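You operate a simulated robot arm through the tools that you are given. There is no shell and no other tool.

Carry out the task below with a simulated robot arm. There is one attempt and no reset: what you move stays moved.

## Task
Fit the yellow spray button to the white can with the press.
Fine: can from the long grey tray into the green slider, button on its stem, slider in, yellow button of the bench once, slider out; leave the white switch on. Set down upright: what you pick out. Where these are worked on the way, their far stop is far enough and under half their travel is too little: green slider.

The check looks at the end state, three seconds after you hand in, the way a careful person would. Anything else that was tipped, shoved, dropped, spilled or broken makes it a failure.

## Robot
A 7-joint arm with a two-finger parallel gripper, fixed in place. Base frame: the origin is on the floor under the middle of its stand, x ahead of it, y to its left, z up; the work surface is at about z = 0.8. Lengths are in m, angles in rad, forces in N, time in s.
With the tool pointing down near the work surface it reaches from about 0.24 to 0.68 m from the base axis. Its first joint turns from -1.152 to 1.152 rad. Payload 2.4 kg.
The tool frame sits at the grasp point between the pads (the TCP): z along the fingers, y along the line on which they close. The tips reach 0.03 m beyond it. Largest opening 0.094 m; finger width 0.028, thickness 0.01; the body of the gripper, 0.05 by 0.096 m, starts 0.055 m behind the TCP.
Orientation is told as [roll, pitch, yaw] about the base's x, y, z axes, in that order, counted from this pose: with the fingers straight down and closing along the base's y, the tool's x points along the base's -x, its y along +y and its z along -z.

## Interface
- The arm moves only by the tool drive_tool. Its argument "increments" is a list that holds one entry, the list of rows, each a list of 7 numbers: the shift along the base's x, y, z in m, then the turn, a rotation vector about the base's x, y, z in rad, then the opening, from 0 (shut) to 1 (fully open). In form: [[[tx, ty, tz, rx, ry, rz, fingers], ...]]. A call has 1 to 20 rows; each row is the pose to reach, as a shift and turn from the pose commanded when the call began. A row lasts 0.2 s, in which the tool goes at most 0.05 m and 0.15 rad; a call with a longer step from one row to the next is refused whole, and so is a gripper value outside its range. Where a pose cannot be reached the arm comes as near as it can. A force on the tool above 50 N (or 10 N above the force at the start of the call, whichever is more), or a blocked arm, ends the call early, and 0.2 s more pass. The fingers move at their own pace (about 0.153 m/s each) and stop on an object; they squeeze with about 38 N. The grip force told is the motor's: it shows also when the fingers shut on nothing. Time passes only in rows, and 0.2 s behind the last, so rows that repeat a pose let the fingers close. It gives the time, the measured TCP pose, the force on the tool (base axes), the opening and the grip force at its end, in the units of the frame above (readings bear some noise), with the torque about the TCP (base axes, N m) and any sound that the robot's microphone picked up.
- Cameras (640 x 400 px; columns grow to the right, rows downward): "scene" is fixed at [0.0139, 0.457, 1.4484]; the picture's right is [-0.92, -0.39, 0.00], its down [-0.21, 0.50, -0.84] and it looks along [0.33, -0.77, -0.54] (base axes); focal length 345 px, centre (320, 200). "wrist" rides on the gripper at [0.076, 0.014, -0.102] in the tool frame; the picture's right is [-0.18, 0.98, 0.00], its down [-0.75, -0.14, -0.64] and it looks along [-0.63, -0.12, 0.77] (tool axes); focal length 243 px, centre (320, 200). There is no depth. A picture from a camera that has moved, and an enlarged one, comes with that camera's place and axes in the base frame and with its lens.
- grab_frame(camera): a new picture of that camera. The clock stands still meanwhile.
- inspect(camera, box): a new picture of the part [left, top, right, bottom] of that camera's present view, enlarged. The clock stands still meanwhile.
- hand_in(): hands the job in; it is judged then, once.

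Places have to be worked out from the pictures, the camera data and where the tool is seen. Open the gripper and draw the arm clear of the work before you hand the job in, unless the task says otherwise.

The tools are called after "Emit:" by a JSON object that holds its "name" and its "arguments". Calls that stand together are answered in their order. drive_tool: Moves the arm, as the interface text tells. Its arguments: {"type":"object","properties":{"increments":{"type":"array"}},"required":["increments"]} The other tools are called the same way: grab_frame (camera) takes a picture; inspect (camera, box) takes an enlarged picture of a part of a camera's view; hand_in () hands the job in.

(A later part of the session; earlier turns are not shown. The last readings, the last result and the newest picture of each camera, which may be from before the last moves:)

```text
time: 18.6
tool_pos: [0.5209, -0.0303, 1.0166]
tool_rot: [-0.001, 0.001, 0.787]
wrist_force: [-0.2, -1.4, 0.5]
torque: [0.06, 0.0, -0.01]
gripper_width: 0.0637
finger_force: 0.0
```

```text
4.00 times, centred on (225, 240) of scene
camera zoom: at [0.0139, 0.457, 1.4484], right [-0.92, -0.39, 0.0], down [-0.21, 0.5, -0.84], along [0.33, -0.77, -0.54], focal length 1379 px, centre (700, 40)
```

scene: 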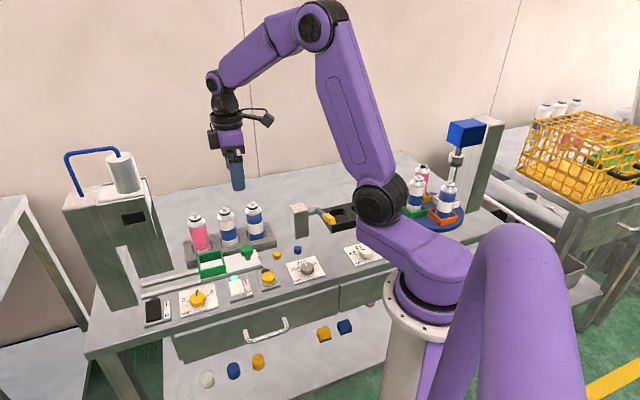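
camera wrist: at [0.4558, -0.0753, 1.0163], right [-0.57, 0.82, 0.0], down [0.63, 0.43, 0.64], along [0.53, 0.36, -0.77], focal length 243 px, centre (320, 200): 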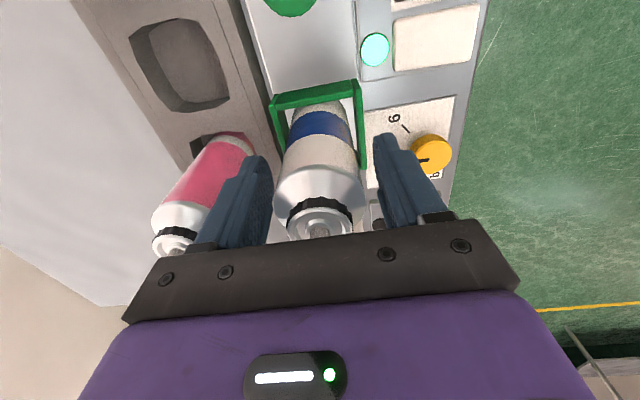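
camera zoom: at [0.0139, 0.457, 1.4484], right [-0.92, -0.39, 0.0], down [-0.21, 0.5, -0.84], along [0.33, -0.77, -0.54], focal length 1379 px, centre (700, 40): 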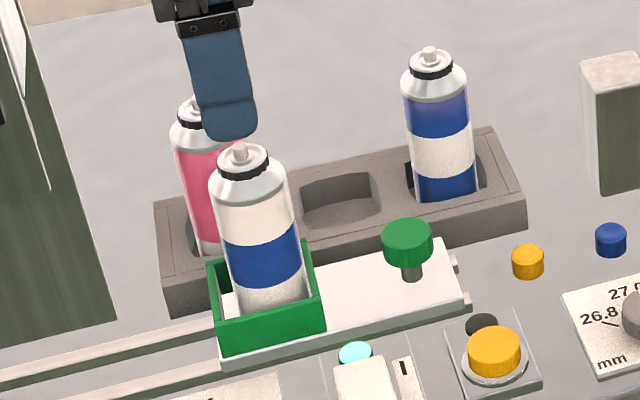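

The can stands well, with its stem near (0.518, -0.032) and its top around z≈0.957. Now I'll go over the small yellow spray button at about (0.398, -0.148) and look down on it.

Emit:
{"name": "drive_tool", "arguments": {"increments": [[[-0.03, -0.029, 0, 0, 0, 0, 0.68], [-0.061, -0.059, 0, 0, 0, 0, 0.68], [-0.092, -0.088, 0, 0, 0, 0, 0.68], [-0.122, -0.117, -0.02, 0, 0, 0, 0.68], [-0.122, -0.117, -0.06, 0, 0, 0, 0.68], [-0.122, -0.117, -0.06, 0, 0, 0, 0.68]]]}}

Emit:
{"name": "grab_frame", "arguments": {"camera": "wrist"}}

Emit:
{"name": "inspect", "arguments": {"camera": "wrist", "box": [240, 60, 400, 160]}}

Emit:
{"name": "inspect", "arguments": {"camera": "scene", "box": [220, 180, 340, 280]}}

```text
time: 20.0
tool_pos: [0.4007, -0.1469, 0.9566]
tool_rot: [0.001, -0.002, 0.785]
wrist_force: [-0.6, -0.3, -0.2]
torque: [0.01, 0.0, -0.01]
gripper_width: 0.0639
finger_force: 0.1
```

```text
taken
camera wrist: at [0.3364, -0.1897, 1.0588], right [-0.57, 0.82, 0.0], down [0.63, 0.43, 0.64], along [0.53, 0.36, -0.77], focal length 243 px, centre (320, 200)
```

wrist: 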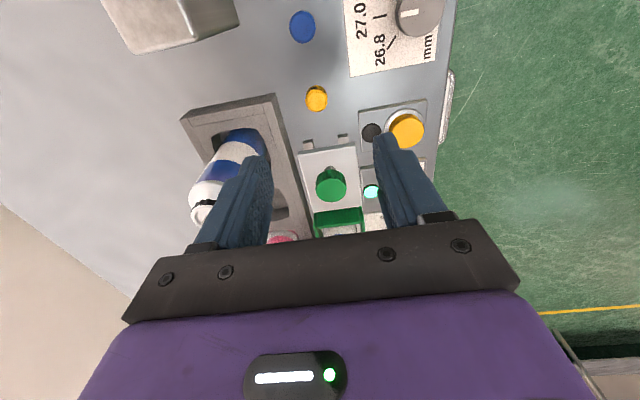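

```text
4.00 times, centred on (320, 110) of wrist
camera zoom: at [0.3364, -0.1897, 1.0588], right [-0.57, 0.82, 0.0], down [0.63, 0.43, 0.64], along [0.53, 0.36, -0.77], focal length 970 px, centre (320, 560)
```

zoom: 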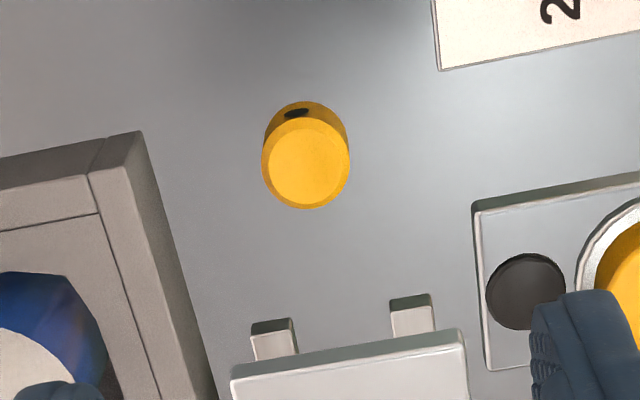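

```text
4.00 times, centred on (280, 230) of scene
camera zoom: at [0.0139, 0.457, 1.4484], right [-0.92, -0.39, 0.0], down [-0.21, 0.5, -0.84], along [0.33, -0.77, -0.54], focal length 1379 px, centre (480, 80)
```

zoom: 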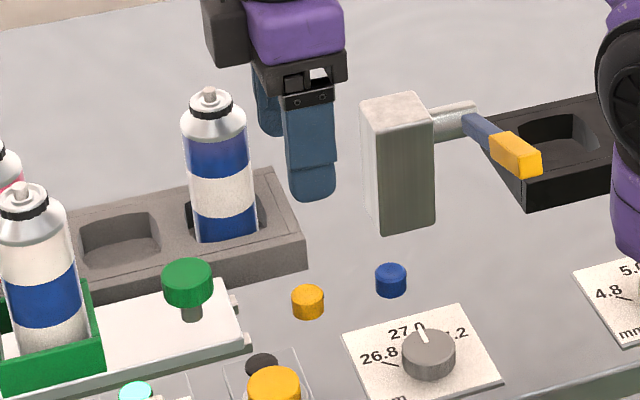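

The spray button's top is at about (0.4005, -0.1495, 0.819) and its diameter is about 21 mm, nearly under the tool. The tray corner is close behind at n≈-0.424, so I'll narrow the fingers to about 0.036 m before going down part-way to check again.

Emit:
{"name": "drive_tool", "arguments": {"increments": [[[0.0008, -0.0035, -0.02, 0, 0, 0, 0.4], [0.0008, -0.0035, -0.05, 0, 0, 0, 0.38], [0.0008, -0.0035, -0.075, 0, 0, 0, 0.38], [0.0008, -0.0035, -0.075, 0, 0, 0, 0.38]]]}}

Emit:
{"name": "grab_frame", "arguments": {"camera": "wrist"}}

Emit:
{"name": "inspect", "arguments": {"camera": "wrist", "box": [240, 80, 400, 200]}}

Emit:
{"name": "inspect", "arguments": {"camera": "scene", "box": [230, 200, 330, 280]}}

```text
time: 21.0
tool_pos: [0.4032, -0.1534, 0.8807]
tool_rot: [0.0, 0.0, 0.785]
wrist_force: [0.4, -0.4, 1.1]
torque: [0.0, 0.03, 0.01]
gripper_width: 0.0355
finger_force: 0.0
```

```text
taken
camera wrist: at [0.3381, -0.1953, 0.9824], right [-0.57, 0.82, 0.0], down [0.63, 0.43, 0.64], along [0.53, 0.36, -0.77], focal length 243 px, centre (320, 200)
```

wrist: 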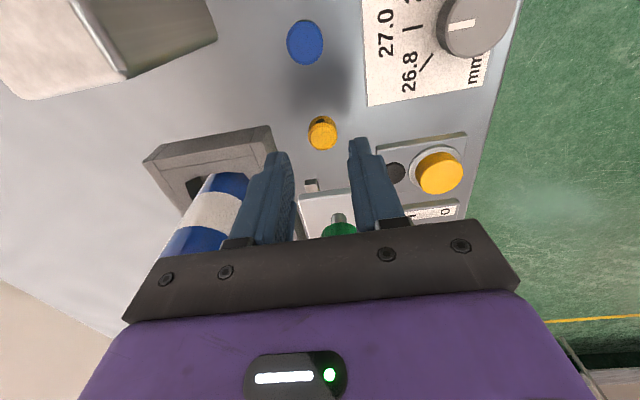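

```text
3.33 times, centred on (320, 140) of wrist
camera zoom: at [0.3381, -0.1953, 0.9824], right [-0.57, 0.82, 0.0], down [0.63, 0.43, 0.64], along [0.53, 0.36, -0.77], focal length 809 px, centre (320, 400)
```

zoom: 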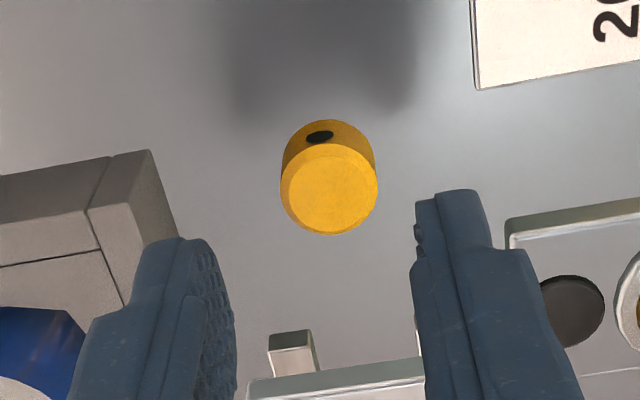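

```text
5.00 times, centred on (280, 240) of scene
camera zoom: at [0.0139, 0.457, 1.4484], right [-0.92, -0.39, 0.0], down [-0.21, 0.5, -0.84], along [0.33, -0.77, -0.54], focal length 1724 px, centre (520, 0)
```

zoom: 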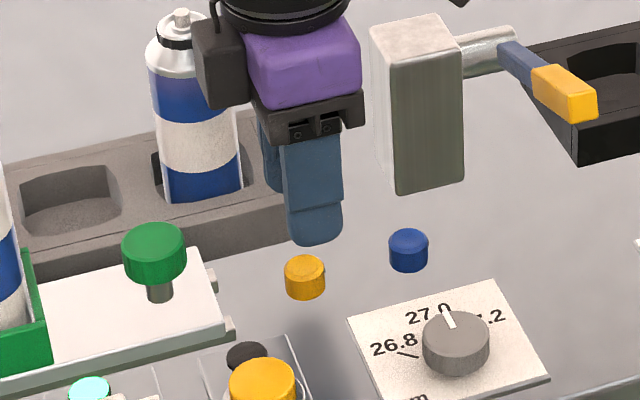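

The button is 2 mm off the tool axis toward the front, and the fingers have room on both sides. I'll correct that and lower to TCP z≈0.838, which puts the tips about 8 mm above the bench.

Emit:
{"name": "drive_tool", "arguments": {"increments": [[[-0.0005, 0.002, -0.015, 0, 0, 0, 0.38], [-0.0005, 0.002, -0.03, 0, 0, 0, 0.38], [-0.0005, 0.002, -0.0425, 0, 0, 0, 0.38], [-0.0005, 0.002, -0.0425, 0, 0, 0, 0.38]]]}}

Emit:
{"name": "grab_frame", "arguments": {"camera": "wrist"}}

Emit:
{"name": "inspect", "arguments": {"camera": "wrist", "box": [240, 80, 400, 240]}}

Emit:
{"name": "inspect", "arguments": {"camera": "scene", "box": [230, 200, 330, 280]}}

```text
time: 22.0
tool_pos: [0.3992, -0.1495, 0.8408]
tool_rot: [0.001, -0.001, 0.787]
wrist_force: [-0.4, 0.9, 0.3]
torque: [0.03, 0.01, 0.01]
gripper_width: 0.0359
finger_force: 0.2
```

```text
taken
camera wrist: at [0.3355, -0.1927, 0.943], right [-0.57, 0.82, 0.0], down [0.63, 0.43, 0.64], along [0.53, 0.36, -0.77], focal length 243 px, centre (320, 200)
```

wrist: 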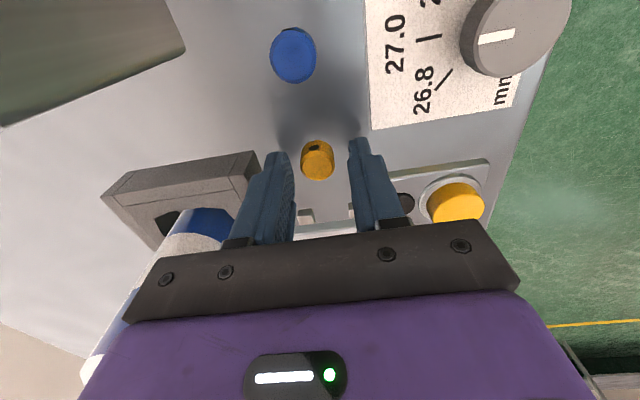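

```text
2.50 times, centred on (320, 160) of wrist
camera zoom: at [0.3355, -0.1927, 0.943], right [-0.57, 0.82, 0.0], down [0.63, 0.43, 0.64], along [0.53, 0.36, -0.77], focal length 606 px, centre (320, 300)
```

zoom: 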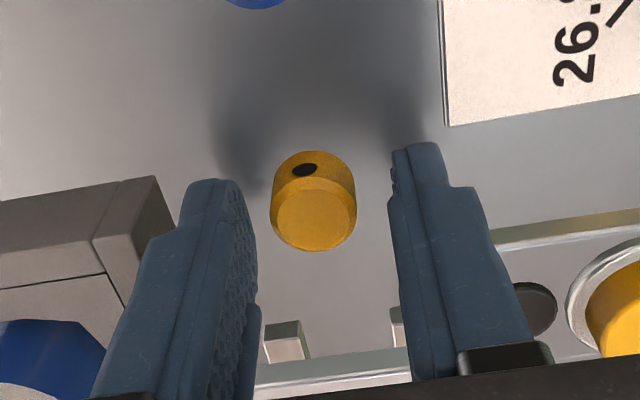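

```text
5.00 times, centred on (280, 240) of scene
camera zoom: at [0.0139, 0.457, 1.4484], right [-0.92, -0.39, 0.0], down [-0.21, 0.5, -0.84], along [0.33, -0.77, -0.54], focal length 1724 px, centre (520, 0)
```

zoom: 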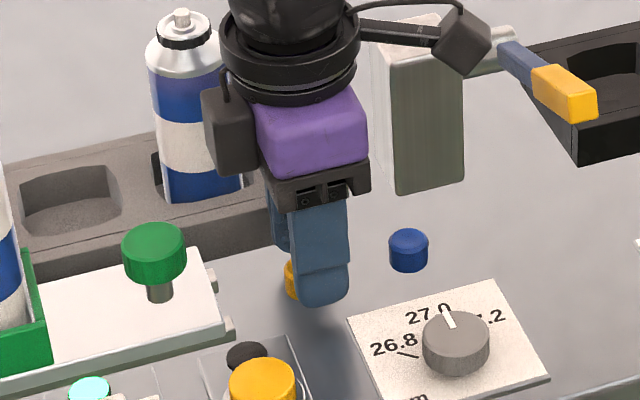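

The button sits between the fingers with the blue can and tray clear. I'll close the fingers on it.

Emit:
{"name": "drive_tool", "arguments": {"increments": [[[0.001, 0.001, 0, 0, 0, 0, 0.38], [0.001, 0.001, 0, 0, 0, 0, 0.2], [0.001, 0.001, 0, 0, 0, 0, 0.05], [0.001, 0.001, 0, 0, 0, 0, 0.05]]]}}

Emit:
{"name": "inspect", "arguments": {"camera": "wrist", "box": [240, 80, 400, 240]}}

```text
time: 23.0
tool_pos: [0.4003, -0.1492, 0.8443]
tool_rot: [0.0, -0.001, 0.788]
wrist_force: [-8.1, 3.1, 37.3]
torque: [0.14, 0.14, 0.05]
gripper_width: 0.0054
finger_force: 0.4
stopped in row 4: the force on the tool passed its limit at 54 N (the readings are from after the stop); the commanded pose is now the measured one
```

```text
2.50 times, centred on (320, 160) of wrist
camera zoom: at [0.3361, -0.1917, 0.9464], right [-0.57, 0.82, 0.0], down [0.63, 0.43, 0.64], along [0.53, 0.36, -0.77], focal length 606 px, centre (320, 300)
```

zoom: 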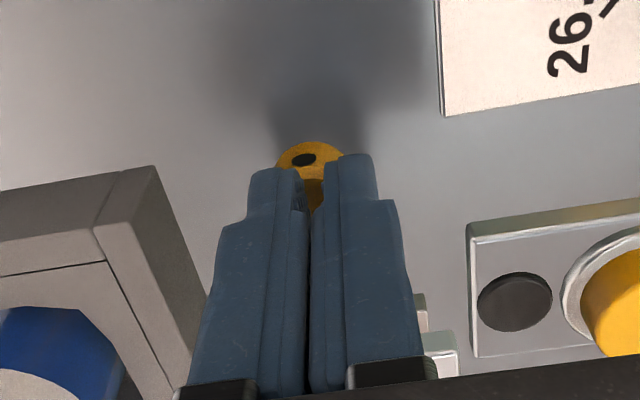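

The fingers slipped over the top of the button: they're shut at 5 mm and pressing down at 37 N, so I was too high. I'll open again and rise a little, then look at where the button is now.

Emit:
{"name": "drive_tool", "arguments": {"increments": [[[0, 0, 0.002, 0, 0, 0, 0.05], [0, 0, 0.006, 0, 0, 0, 0.1], [0, 0, 0.015, 0, 0, 0, 0.38], [0, 0, 0.04, 0, 0, 0, 0.38], [0, 0, 0.04, 0, 0, 0, 0.38]]]}}

Emit:
{"name": "inspect", "arguments": {"camera": "wrist", "box": [240, 80, 400, 200]}}

Emit:
{"name": "inspect", "arguments": {"camera": "scene", "box": [230, 200, 330, 280]}}

```text
time: 24.2
tool_pos: [0.4019, -0.1491, 0.8836]
tool_rot: [0.003, 0.0, 0.786]
wrist_force: [0.3, 0.1, 0.0]
torque: [-0.02, 0.0, -0.01]
gripper_width: 0.0358
finger_force: 0.0
```

```text
3.33 times, centred on (320, 140) of wrist
camera zoom: at [0.3374, -0.1918, 0.9857], right [-0.57, 0.82, 0.0], down [0.63, 0.43, 0.64], along [0.53, 0.36, -0.77], focal length 809 px, centre (320, 400)
```

zoom: 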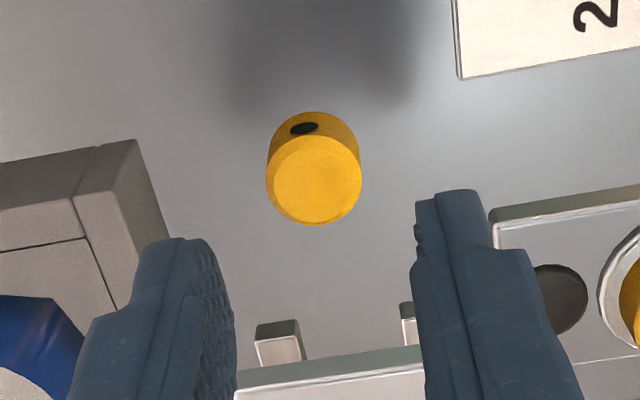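

```text
5.00 times, centred on (280, 240) of scene
camera zoom: at [0.0139, 0.457, 1.4484], right [-0.92, -0.39, 0.0], down [-0.21, 0.5, -0.84], along [0.33, -0.77, -0.54], focal length 1724 px, centre (520, 0)
```

zoom: 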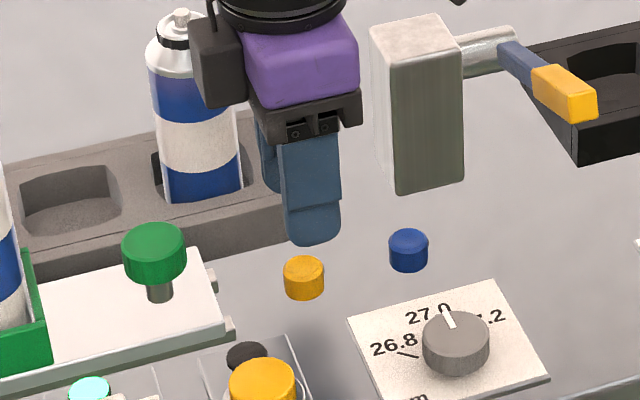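

The button is still upright at about (0.402, -0.149), and the fingers had rested on its top at tip height ≈0.814. I'll correct 1.5 mm toward the back and lower further, to TCP z≈0.834.

Emit:
{"name": "drive_tool", "arguments": {"increments": [[[0.001, -0.001, -0.015, 0, 0, 0, 0.38], [0.001, -0.001, -0.03, 0, 0, 0, 0.38], [0.001, -0.001, -0.042, 0, 0, 0, 0.38], [0.001, -0.001, -0.048, 0, 0, 0, 0.38], [0.001, -0.001, -0.048, 0, 0, 0, 0.38]]]}}

Emit:
{"name": "inspect", "arguments": {"camera": "wrist", "box": [240, 80, 400, 240]}}

Emit:
{"name": "inspect", "arguments": {"camera": "scene", "box": [250, 220, 310, 270]}}

```text
time: 25.4
tool_pos: [0.4023, -0.1505, 0.8349]
tool_rot: [0.0, 0.001, 0.788]
wrist_force: [-0.3, -0.1, 0.5]
torque: [0.05, 0.03, -0.02]
gripper_width: 0.0356
finger_force: 0.1
```

```text
2.50 times, centred on (320, 160) of wrist
camera zoom: at [0.3377, -0.1928, 0.9374], right [-0.57, 0.82, 0.0], down [0.63, 0.43, 0.64], along [0.53, 0.36, -0.77], focal length 606 px, centre (320, 300)
```

zoom: 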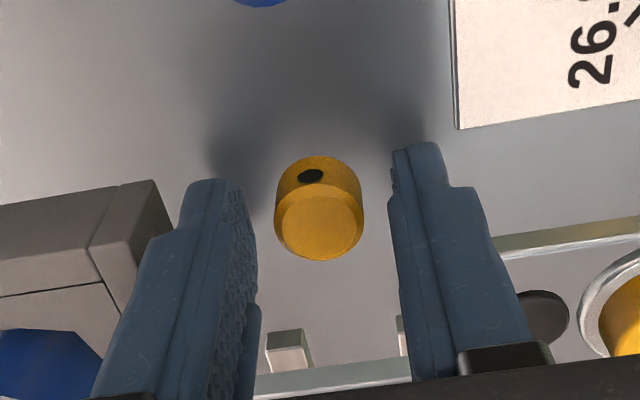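

```text
8.00 times, centred on (280, 245) of scene
camera zoom: at [0.0139, 0.457, 1.4484], right [-0.92, -0.39, 0.0], down [-0.21, 0.5, -0.84], along [0.33, -0.77, -0.54], focal length 2758 px, centre (640, -160)
```

zoom: 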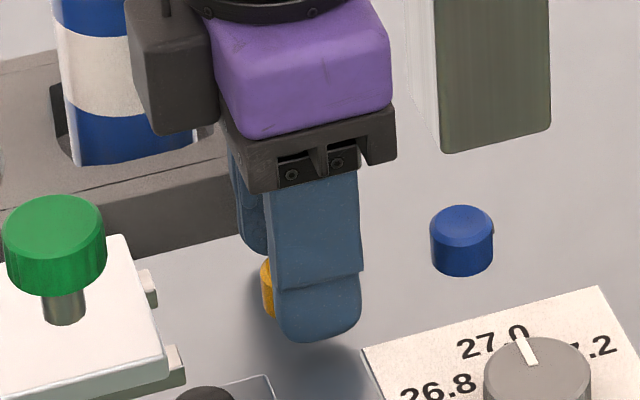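

The fingers now reach near the bench on both sides of the button and the view shows it centred along e. I'll close on it.

Emit:
{"name": "drive_tool", "arguments": {"increments": [[[0, 0, 0, 0, 0, 0, 0.28], [0, 0, 0, 0, 0, 0, 0.2], [0, 0, 0, 0, 0, 0, 0.12], [0, 0, 0, 0, 0, 0, 0.12]]]}}

Emit:
{"name": "inspect", "arguments": {"camera": "wrist", "box": [240, 80, 400, 240]}}

```text
time: 26.4
tool_pos: [0.4015, -0.1496, 0.8355]
tool_rot: [0.001, 0.001, 0.787]
wrist_force: [-0.5, 0.4, 0.4]
torque: [0.0, 0.01, 0.0]
gripper_width: 0.0121
finger_force: 37.2
```

```text
2.50 times, centred on (320, 160) of wrist
camera zoom: at [0.3377, -0.1927, 0.9375], right [-0.57, 0.82, 0.0], down [0.63, 0.43, 0.64], along [0.53, 0.36, -0.77], focal length 606 px, centre (320, 300)
```

zoom: 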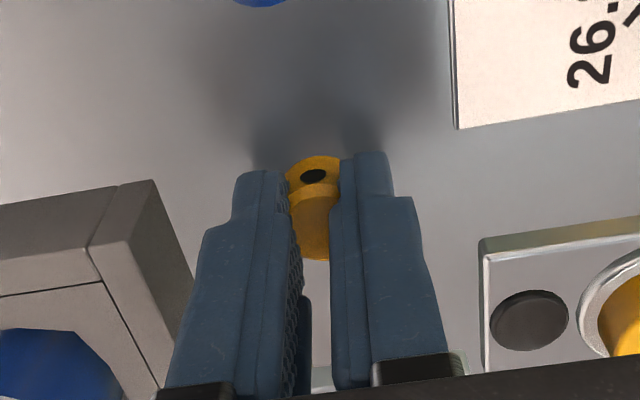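

The fingers stopped at 12 mm with full motor force, which is less than I'd expected for a 21 mm button. I'll check the scene view to see whether they really hold it.

Emit:
{"name": "inspect", "arguments": {"camera": "scene", "box": [250, 220, 310, 270]}}

Emit:
{"name": "inspect", "arguments": {"camera": "wrist", "box": [280, 110, 360, 190]}}

```text
8.00 times, centred on (280, 245) of scene
camera zoom: at [0.0139, 0.457, 1.4484], right [-0.92, -0.39, 0.0], down [-0.21, 0.5, -0.84], along [0.33, -0.77, -0.54], focal length 2758 px, centre (640, -160)
```

zoom: 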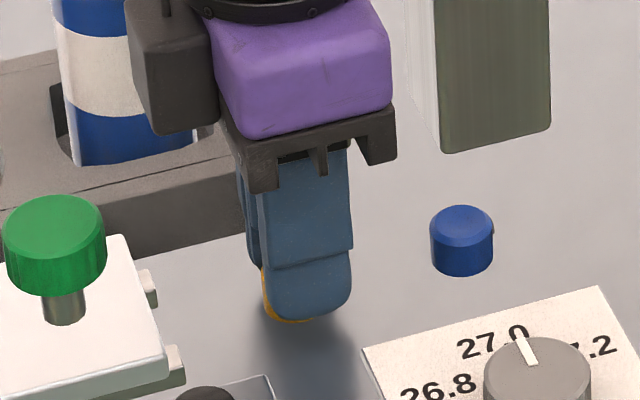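

```text
5.00 times, centred on (320, 150) of wrist
camera zoom: at [0.3377, -0.1927, 0.9375], right [-0.57, 0.82, 0.0], down [0.63, 0.43, 0.64], along [0.53, 0.36, -0.77], focal length 1213 px, centre (320, 450)
```

zoom: 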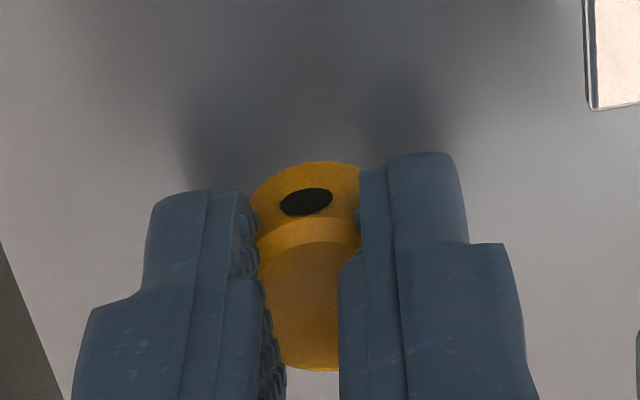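

The button is between the pads and something is holding them at 12 mm. I'll lift 3 cm and see whether it comes along.

Emit:
{"name": "drive_tool", "arguments": {"increments": [[[0, 0, 0.005, 0, 0, 0, 0.12], [0, 0, 0.015, 0, 0, 0, 0.12], [0, 0, 0.03, 0, 0, 0, 0.12], [0, 0, 0.03, 0, 0, 0, 0.12]]]}}

Emit:
{"name": "inspect", "arguments": {"camera": "scene", "box": [250, 215, 310, 265]}}

Emit:
{"name": "inspect", "arguments": {"camera": "wrist", "box": [260, 90, 380, 190]}}

```text
time: 27.4
tool_pos: [0.4012, -0.1488, 0.8655]
tool_rot: [0.0, 0.001, 0.787]
wrist_force: [0.3, -0.4, -0.2]
torque: [0.03, 0.03, 0.03]
gripper_width: 0.014
finger_force: 2.8
```

```text
8.00 times, centred on (280, 240) of scene
camera zoom: at [0.0139, 0.457, 1.4484], right [-0.92, -0.39, 0.0], down [-0.21, 0.5, -0.84], along [0.33, -0.77, -0.54], focal length 2758 px, centre (640, -120)
```

zoom: 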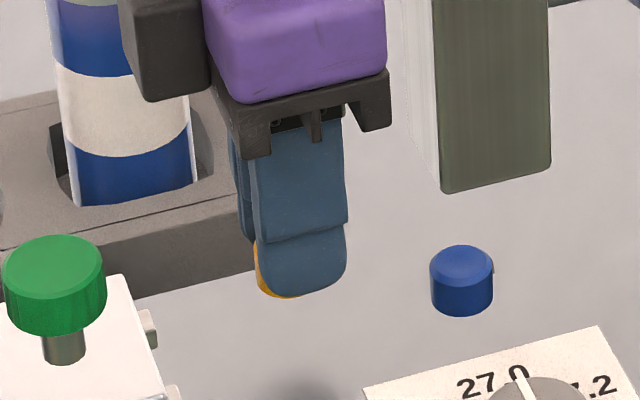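

```text
4.00 times, centred on (320, 140) of wrist
camera zoom: at [0.3375, -0.1919, 0.9675], right [-0.57, 0.82, 0.0], down [0.63, 0.43, 0.64], along [0.53, 0.36, -0.77], focal length 970 px, centre (320, 440)
```

zoom: 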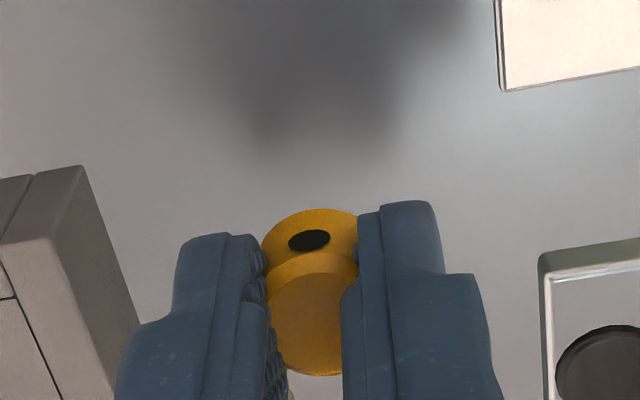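

The button came up with the fingers, but the motor force reads only 2.8 N. I'll command the fingers further shut in place to firm up the grip.

Emit:
{"name": "drive_tool", "arguments": {"increments": [[[0, 0, 0, 0, 0, 0, 0.08], [0, 0, 0, 0, 0, 0, 0.05]]]}}

Emit:
{"name": "inspect", "arguments": {"camera": "wrist", "box": [260, 90, 380, 190]}}

```text
time: 28.0
tool_pos: [0.4013, -0.149, 0.8654]
tool_rot: [0.001, -0.001, 0.789]
wrist_force: [-0.3, 0.0, 0.4]
torque: [0.0, 0.01, 0.01]
gripper_width: 0.0069
finger_force: 38.3
```

```text
4.00 times, centred on (320, 140) of wrist
camera zoom: at [0.3375, -0.1919, 0.9674], right [-0.57, 0.82, 0.0], down [0.63, 0.43, 0.64], along [0.53, 0.36, -0.77], focal length 970 px, centre (320, 440)
```

zoom: 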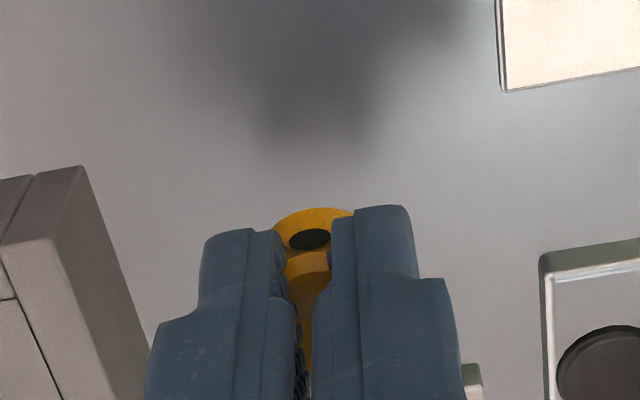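

The pads keep sinking in rather than stopping, so a hard squeeze could push the button out. I'll relax the command back to about 0.15 and check that it's still held level.

Emit:
{"name": "drive_tool", "arguments": {"increments": [[[0, 0, 0, 0, 0, 0, 0.1], [0, 0, 0, 0, 0, 0, 0.14], [0, 0, 0, 0, 0, 0, 0.14]]]}}

Emit:
{"name": "inspect", "arguments": {"camera": "wrist", "box": [260, 90, 380, 190]}}

Emit:
{"name": "inspect", "arguments": {"camera": "scene", "box": [250, 215, 310, 265]}}

```text
time: 28.8
tool_pos: [0.4015, -0.1486, 0.8654]
tool_rot: [-0.002, -0.001, 0.787]
wrist_force: [0.4, 0.2, 0.6]
torque: [0.03, 0.01, -0.02]
gripper_width: 0.0124
finger_force: 36.2
```

```text
4.00 times, centred on (320, 140) of wrist
camera zoom: at [0.3375, -0.192, 0.9674], right [-0.57, 0.82, 0.0], down [0.63, 0.43, 0.64], along [0.53, 0.36, -0.77], focal length 970 px, centre (320, 440)
```

zoom: 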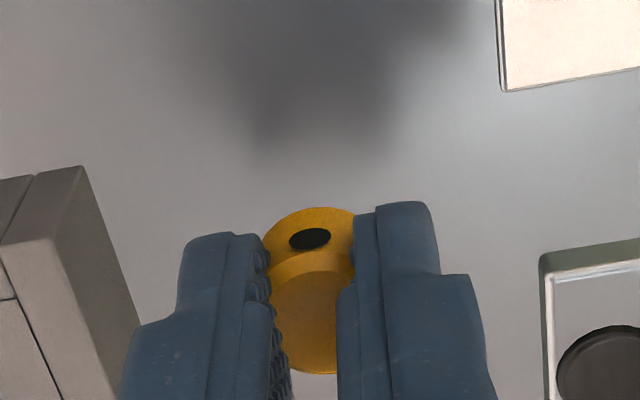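

```text
8.00 times, centred on (280, 240) of scene
camera zoom: at [0.0139, 0.457, 1.4484], right [-0.92, -0.39, 0.0], down [-0.21, 0.5, -0.84], along [0.33, -0.77, -0.54], focal length 2758 px, centre (640, -120)
```

zoom: 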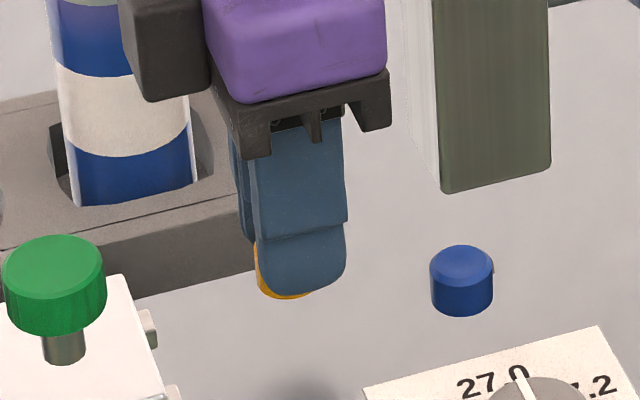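

The button is held level, and the wrist view puts its centre about 1.5 mm toward the press from the tool axis. I'll keep this finger command, lift well clear and carry it to a point about 4 cm above the can's stem.

Emit:
{"name": "drive_tool", "arguments": {"increments": [[[0, 0, 0.02, 0, 0, 0, 0.14], [0, 0, 0.05, 0, 0, 0, 0.14], [0, 0, 0.08, 0, 0, 0, 0.14], [0, 0, 0.11, 0, 0, 0, 0.14], [0, 0, 0.14, 0, 0, 0, 0.14], [0, 0, 0.166, 0, 0, 0, 0.14], [0, 0, 0.166, 0, 0, 0, 0.14]]]}}

Emit:
{"name": "inspect", "arguments": {"camera": "wrist", "box": [260, 90, 380, 190]}}

```text
time: 30.4
tool_pos: [0.3988, -0.1453, 1.0317]
tool_rot: [0.0, 0.0, 0.786]
wrist_force: [-0.4, -0.6, 0.4]
torque: [0.0, -0.01, 0.02]
gripper_width: 0.0127
finger_force: 36.5
```

```text
4.00 times, centred on (320, 140) of wrist
camera zoom: at [0.3349, -0.1894, 1.1333], right [-0.57, 0.82, 0.0], down [0.63, 0.43, 0.64], along [0.53, 0.36, -0.77], focal length 970 px, centre (320, 440)
```

zoom: 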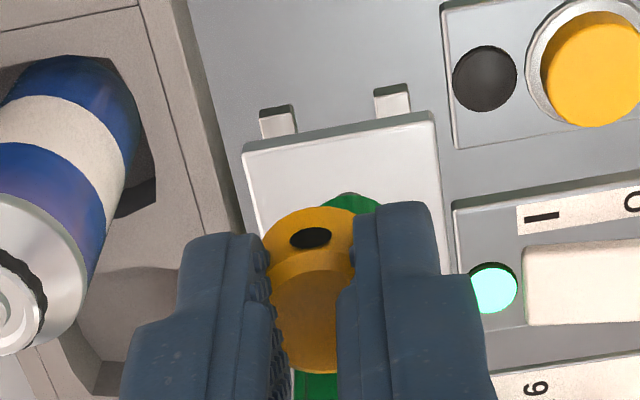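

The button hasn't shifted in the fingers. I'll carry it along the bench to just above the stem.

Emit:
{"name": "drive_tool", "arguments": {"increments": [[[0.022, 0.021, 0, 0, 0, 0, 0.14], [0.046, 0.044, 0, 0, 0, 0, 0.14], [0.07, 0.066, 0, 0, 0, 0, 0.14], [0.094, 0.089, 0, 0, 0, 0, 0.14], [0.1186, 0.1122, 0, 0, 0, 0, 0.14], [0.1186, 0.1122, 0, 0, 0, 0, 0.14], [0.1186, 0.1122, 0, 0, 0, 0, 0.14]]]}}

Emit:
{"name": "grab_frame", "arguments": {"camera": "wrist"}}

Emit:
{"name": "inspect", "arguments": {"camera": "wrist", "box": [260, 80, 380, 190]}}

Emit:
{"name": "inspect", "arguments": {"camera": "scene", "box": [175, 170, 265, 240]}}

```text
time: 32.0
tool_pos: [0.5215, -0.0378, 1.0293]
tool_rot: [0.001, 0.0, 0.787]
wrist_force: [0.9, -1.4, -0.4]
torque: [-0.02, 0.0, 0.0]
gripper_width: 0.0125
finger_force: 36.9
```

```text
taken
camera wrist: at [0.4575, -0.0807, 1.1314], right [-0.57, 0.82, 0.0], down [0.63, 0.43, 0.64], along [0.53, 0.36, -0.77], focal length 243 px, centre (320, 200)
```

wrist: 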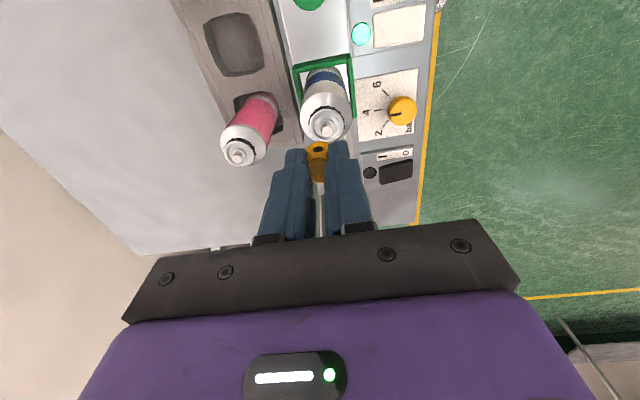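

```text
3.64 times, centred on (320, 135) of wrist
camera zoom: at [0.4575, -0.0807, 1.1314], right [-0.57, 0.82, 0.0], down [0.63, 0.43, 0.64], along [0.53, 0.36, -0.77], focal length 882 px, centre (320, 436)
```

zoom: 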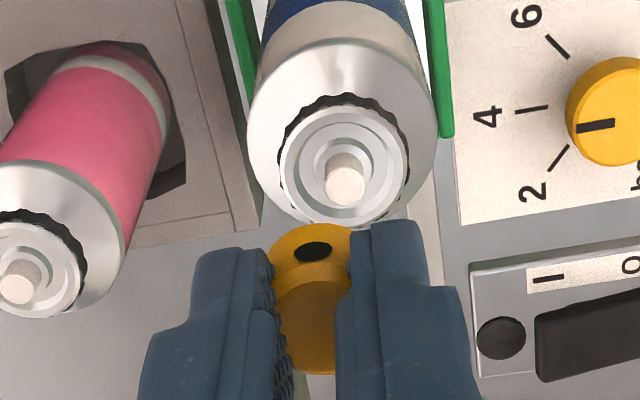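

```text
5.71 times, centred on (220, 205) of scene
camera zoom: at [0.0139, 0.457, 1.4484], right [-0.92, -0.39, 0.0], down [-0.21, 0.5, -0.84], along [0.33, -0.77, -0.54], focal length 1970 px, centre (891, 171)
```

zoom: 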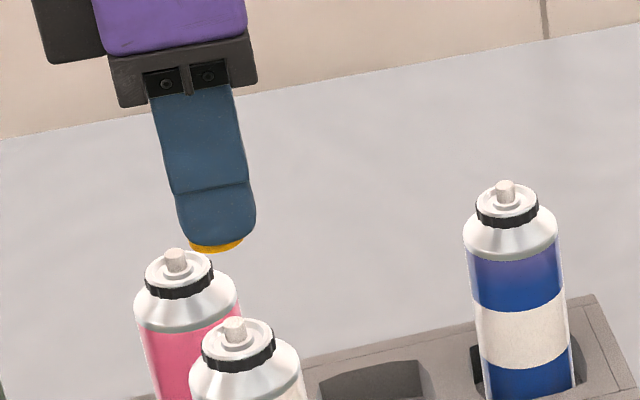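

In the wrist view the stem is about 5 mm toward the front of the button, while along the bench they agree to within 1 mm in both views. I'll correct that and lower until the button is roughly 1 cm above the stem.

Emit:
{"name": "drive_tool", "arguments": {"increments": [[[-0.0039, 0.0027, 0, 0, 0, 0, 0.14], [-0.0039, 0.0027, -0.012, 0, 0, 0, 0.14], [-0.0039, 0.0027, -0.024, 0, 0, 0, 0.14], [-0.0039, 0.0027, -0.024, 0, 0, 0, 0.14]]]}}

Emit:
{"name": "inspect", "arguments": {"camera": "wrist", "box": [260, 80, 380, 190]}}

Emit:
{"name": "inspect", "arguments": {"camera": "scene", "box": [175, 185, 245, 240]}}

```text
time: 33.0
tool_pos: [0.5171, -0.0355, 1.005]
tool_rot: [0.0, 0.001, 0.785]
wrist_force: [0.3, -0.4, 0.3]
torque: [-0.01, 0.03, 0.02]
gripper_width: 0.0126
finger_force: 36.9
```

```text
3.64 times, centred on (320, 135) of wrist
camera zoom: at [0.4531, -0.0773, 1.1081], right [-0.57, 0.82, 0.0], down [0.63, 0.43, 0.64], along [0.53, 0.36, -0.77], focal length 882 px, centre (320, 436)
```

zoom: 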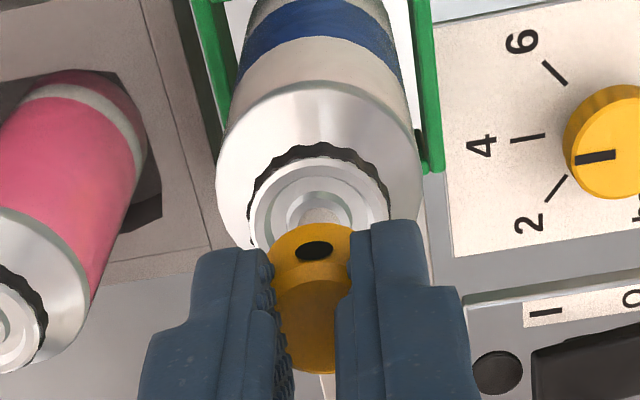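

```text
7.27 times, centred on (210, 212) of scene
camera zoom: at [0.0139, 0.457, 1.4484], right [-0.92, -0.39, 0.0], down [-0.21, 0.5, -0.84], along [0.33, -0.77, -0.54], focal length 2507 px, centre (1120, 109)
```

zoom: 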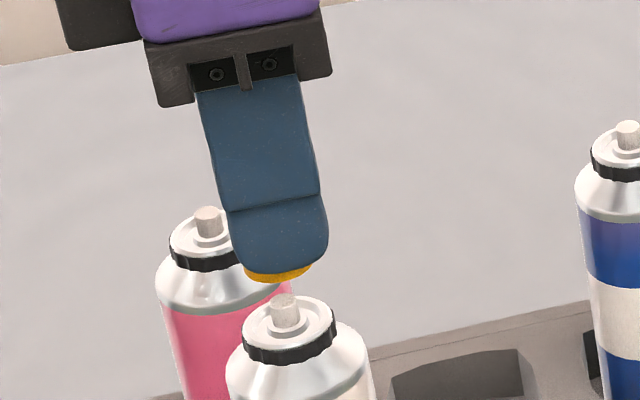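

The stem, can and button axes now line up in both views to within about 0.6 mm, with the button about 1 cm above the stem. I'll lower in small steps and watch the force for contact.

Emit:
{"name": "drive_tool", "arguments": {"increments": [[[-0.0003, -0.0003, -0.004, 0, 0, 0, 0.14], [-0.0003, -0.0003, -0.008, 0, 0, 0, 0.14], [-0.0003, -0.0003, -0.01, 0, 0, 0, 0.14]]]}}

Emit:
{"name": "inspect", "arguments": {"camera": "scene", "box": [175, 185, 245, 240]}}

Emit:
{"name": "inspect", "arguments": {"camera": "wrist", "box": [260, 80, 380, 190]}}

```text
time: 33.8
tool_pos: [0.5154, -0.0358, 0.9955]
tool_rot: [-0.001, 0.0, 0.788]
wrist_force: [-0.2, -0.6, -0.3]
torque: [-0.01, 0.01, -0.01]
gripper_width: 0.0126
finger_force: 36.8
```

```text
7.27 times, centred on (210, 212) of scene
camera zoom: at [0.0139, 0.457, 1.4484], right [-0.92, -0.39, 0.0], down [-0.21, 0.5, -0.84], along [0.33, -0.77, -0.54], focal length 2507 px, centre (1120, 109)
```

zoom: 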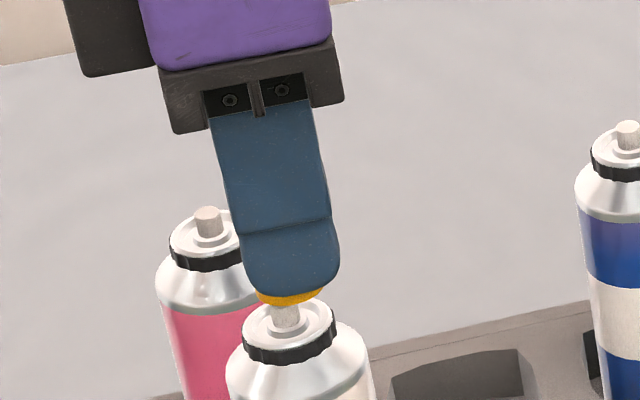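

```text
3.64 times, centred on (320, 135) of wrist
camera zoom: at [0.4523, -0.0791, 1.0981], right [-0.57, 0.82, 0.0], down [0.63, 0.43, 0.64], along [0.53, 0.36, -0.77], focal length 882 px, centre (320, 436)
```

zoom: 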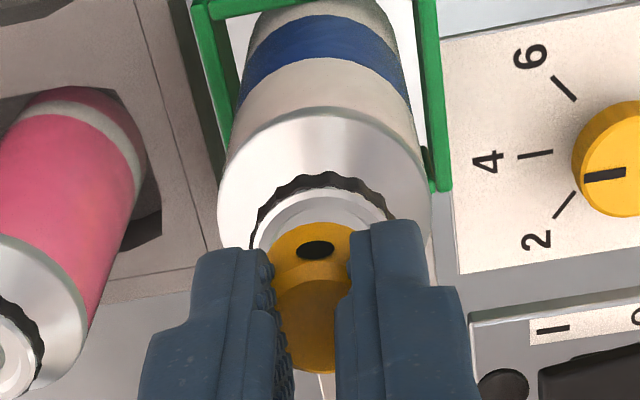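

Lowering shifted the tool about 1.5 mm away from the press: the button is at column 289 where it should be at 285 over the stem. I'll correct that at this height before touching.

Emit:
{"name": "drive_tool", "arguments": {"increments": [[[0.0009, 0.0014, 0, 0, 0, -0.002, 0.14], [0.0009, 0.0014, 0, 0, 0, -0.002, 0.14]]]}}

Emit:
{"name": "inspect", "arguments": {"camera": "scene", "box": [190, 190, 240, 230]}}

Emit:
{"name": "inspect", "arguments": {"camera": "wrist", "box": [260, 80, 380, 190]}}

```text
time: 34.4
tool_pos: [0.5168, -0.0331, 0.9951]
tool_rot: [-0.001, -0.002, 0.784]
wrist_force: [0.1, -0.5, 0.4]
torque: [0.0, 0.01, 0.0]
gripper_width: 0.0127
finger_force: 36.4
```

```text
10.00 times, centred on (215, 210) of scene
camera zoom: at [0.0139, 0.457, 1.4484], right [-0.92, -0.39, 0.0], down [-0.21, 0.5, -0.84], along [0.33, -0.77, -0.54], focal length 3447 px, centre (1370, 100)
```

zoom: 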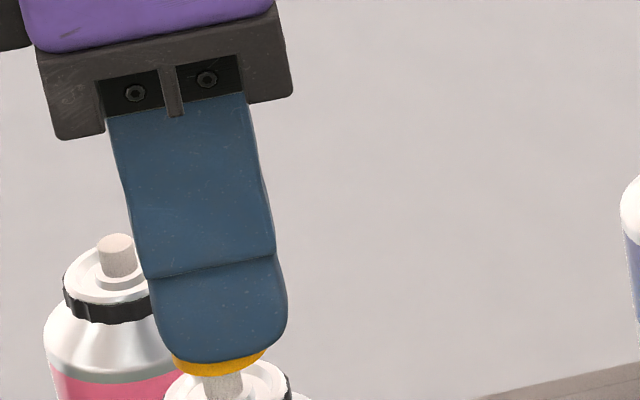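

```text
3.64 times, centred on (320, 135) of wrist
camera zoom: at [0.4531, -0.0766, 1.098], right [-0.56, 0.83, 0.0], down [0.63, 0.43, 0.64], along [0.53, 0.36, -0.77], focal length 882 px, centre (320, 436)
```

zoom: 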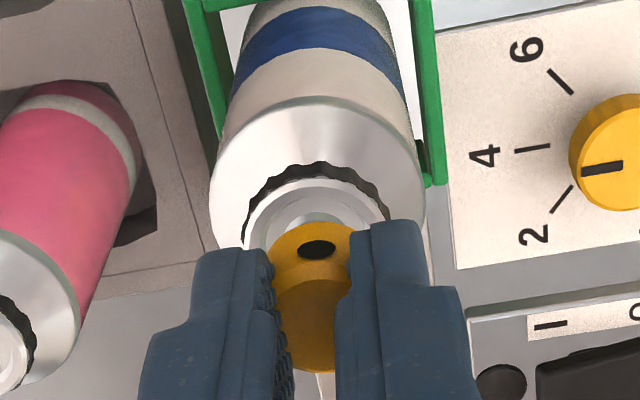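

Now the button's centre (column 219) matches the stem line (about 218), and the cross direction agrees within 0.5 mm. I'll lower 2–4 mm and check the force.

Emit:
{"name": "drive_tool", "arguments": {"increments": [[[0.0001, 0, -0.002, 0, 0, 0, 0.14], [0.0002, 0.0002, -0.004, 0, 0, 0, 0.14], [0.0002, 0.0002, -0.004, 0, 0, 0, 0.14]]]}}

Emit:
{"name": "inspect", "arguments": {"camera": "scene", "box": [190, 200, 240, 240]}}

```text
time: 35.2
tool_pos: [0.5172, -0.0332, 0.9926]
tool_rot: [0.0, -0.001, 0.787]
wrist_force: [0.2, -0.2, 0.4]
torque: [-0.02, 0.0, -0.01]
gripper_width: 0.0126
finger_force: 36.1
```

```text
10.00 times, centred on (215, 220) of scene
camera zoom: at [0.0139, 0.457, 1.4484], right [-0.92, -0.39, 0.0], down [-0.21, 0.5, -0.84], along [0.33, -0.77, -0.54], focal length 3447 px, centre (1370, 0)
```

zoom: 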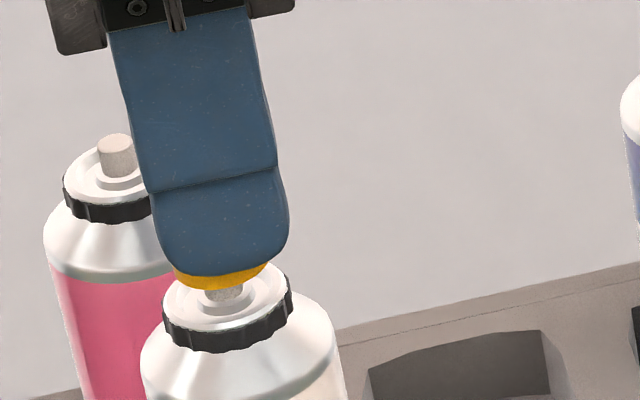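

There's no contact force yet, and the stem is now mostly hidden by the button. Another 2 mm, then another look.

Emit:
{"name": "drive_tool", "arguments": {"increments": [[[0, 0, -0.001, 0, 0, 0, 0.14], [0, 0, -0.002, 0, 0, 0, 0.14], [0, 0, -0.002, 0, 0, 0, 0.14]]]}}

Emit:
{"name": "inspect", "arguments": {"camera": "scene", "box": [190, 200, 240, 240]}}

Emit:
{"name": "inspect", "arguments": {"camera": "wrist", "box": [260, 80, 380, 190]}}

```text
time: 36.0
tool_pos: [0.516, -0.0333, 0.9908]
tool_rot: [0.0, 0.001, 0.784]
wrist_force: [-0.2, -0.7, 0.1]
torque: [0.0, 0.02, 0.03]
gripper_width: 0.0126
finger_force: 36.7
```

```text
10.00 times, centred on (215, 220) of scene
camera zoom: at [0.0139, 0.457, 1.4484], right [-0.92, -0.39, 0.0], down [-0.21, 0.5, -0.84], along [0.33, -0.77, -0.54], focal length 3447 px, centre (1370, 0)
```

zoom: 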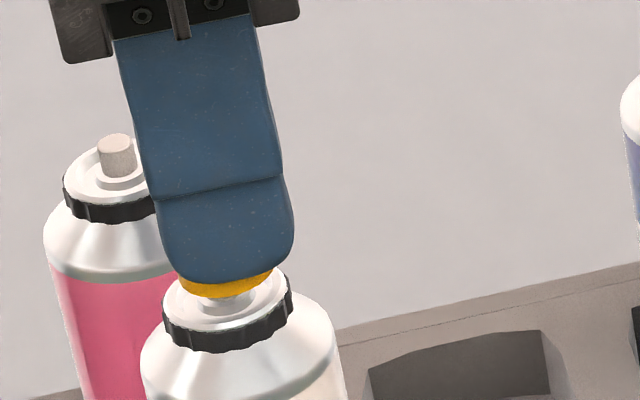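

```text
3.64 times, centred on (320, 135) of wrist
camera zoom: at [0.4524, -0.0764, 1.0924], right [-0.56, 0.83, 0.0], down [0.63, 0.43, 0.64], along [0.53, 0.36, -0.77], focal length 882 px, centre (320, 436)
```

zoom: 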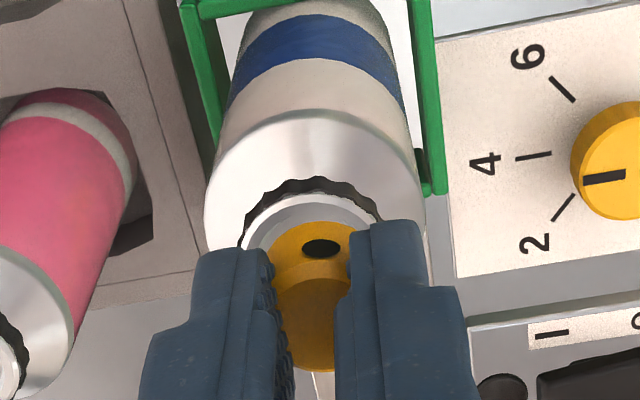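

There's still no contact force. The wrist view shows the can about 1 mm toward the back relative to the tool, and the scene view about 1 mm toward the press, so I'll nudge by that and lower another millimetre.

Emit:
{"name": "drive_tool", "arguments": {"increments": [[[0.0013, -0.0001, 0, 0, 0, 0.001, 0.14], [0.0013, -0.0001, -0.001, 0, 0, 0.001, 0.14], [0.0013, -0.0001, -0.001, 0, 0, 0.001, 0.14]]]}}

Emit:
{"name": "inspect", "arguments": {"camera": "scene", "box": [190, 200, 240, 240]}}

Emit:
{"name": "inspect", "arguments": {"camera": "wrist", "box": [260, 80, 380, 190]}}

```text
time: 36.8
tool_pos: [0.518, -0.033, 0.9898]
tool_rot: [0.0, 0.0, 0.788]
wrist_force: [-0.1, -0.1, 0.9]
torque: [0.02, 0.0, -0.04]
gripper_width: 0.0153
finger_force: 38.1
```

```text
10.00 times, centred on (215, 220) of scene
camera zoom: at [0.0139, 0.457, 1.4484], right [-0.92, -0.39, 0.0], down [-0.21, 0.5, -0.84], along [0.33, -0.77, -0.54], focal length 3447 px, centre (1370, 0)
```

zoom: 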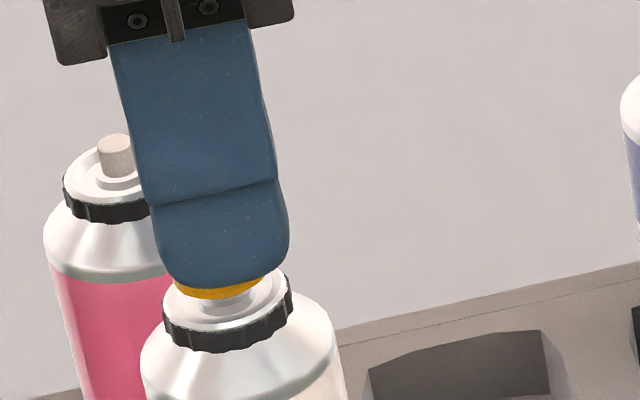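

```text
3.64 times, centred on (320, 135) of wrist
camera zoom: at [0.4539, -0.0763, 1.0917], right [-0.57, 0.82, 0.0], down [0.63, 0.43, 0.64], along [0.53, 0.36, -0.77], focal length 882 px, centre (320, 436)
```

zoom: 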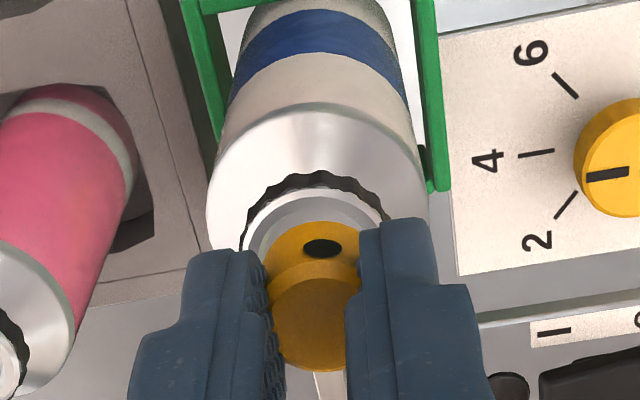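

The fingers have widened slightly (15 mm), which suggests the button is now guided by the stem. I'll go down 1.5 mm more and check for contact.

Emit:
{"name": "drive_tool", "arguments": {"increments": [[[0, 0, -0.001, 0, 0, 0, 0.14], [0, 0, -0.0015, 0, 0, 0, 0.14], [0, 0, -0.0015, 0, 0, 0, 0.14]]]}}

Emit:
{"name": "inspect", "arguments": {"camera": "scene", "box": [190, 200, 240, 240]}}

Emit:
{"name": "inspect", "arguments": {"camera": "wrist", "box": [260, 80, 380, 190]}}

```text
time: 37.6
tool_pos: [0.517, -0.0343, 0.9881]
tool_rot: [-0.001, -0.001, 0.787]
wrist_force: [-0.4, 0.9, -0.6]
torque: [0.0, 0.02, -0.03]
gripper_width: 0.0152
finger_force: 38.0
```

```text
10.00 times, centred on (215, 220) of scene
camera zoom: at [0.0139, 0.457, 1.4484], right [-0.92, -0.39, 0.0], down [-0.21, 0.5, -0.84], along [0.33, -0.77, -0.54], focal length 3447 px, centre (1370, 0)
```

zoom: 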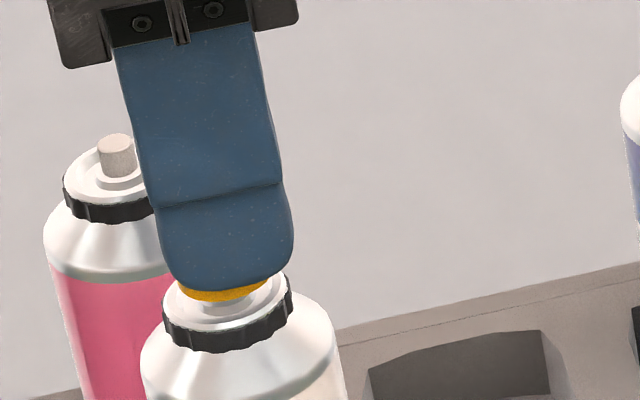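

```text
3.64 times, centred on (320, 135) of wrist
camera zoom: at [0.4533, -0.0767, 1.0909], right [-0.57, 0.82, 0.0], down [0.63, 0.43, 0.64], along [0.53, 0.36, -0.77], focal length 882 px, centre (320, 436)
```

zoom: 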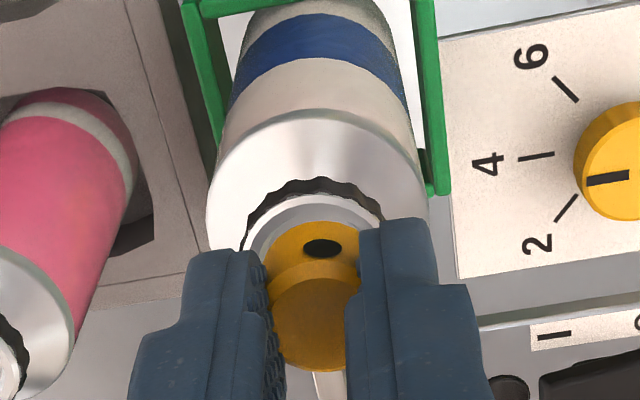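

There's still no vertical force and the button keeps its place in the fingers, so the stem is entering it. I'll keep lowering in 1 mm steps until it seats.

Emit:
{"name": "drive_tool", "arguments": {"increments": [[[0.0003, 0.0003, -0.001, 0, 0, 0, 0.14], [0.0003, 0.0003, -0.0015, 0, 0, 0, 0.14], [0.0003, 0.0003, -0.0015, 0, 0, 0, 0.14]]]}}

Emit:
{"name": "inspect", "arguments": {"camera": "scene", "box": [190, 200, 240, 240]}}

```text
time: 38.4
tool_pos: [0.5177, -0.0342, 0.9867]
tool_rot: [0.0, 0.001, 0.787]
wrist_force: [0.2, -1.7, -0.5]
torque: [0.0, -0.05, -0.01]
gripper_width: 0.0154
finger_force: 37.7
```

```text
10.00 times, centred on (215, 220) of scene
camera zoom: at [0.0139, 0.457, 1.4484], right [-0.92, -0.39, 0.0], down [-0.21, 0.5, -0.84], along [0.33, -0.77, -0.54], focal length 3447 px, centre (1370, 0)
```

zoom: 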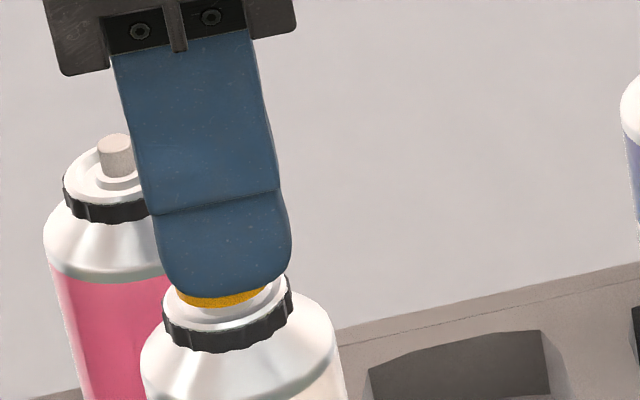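

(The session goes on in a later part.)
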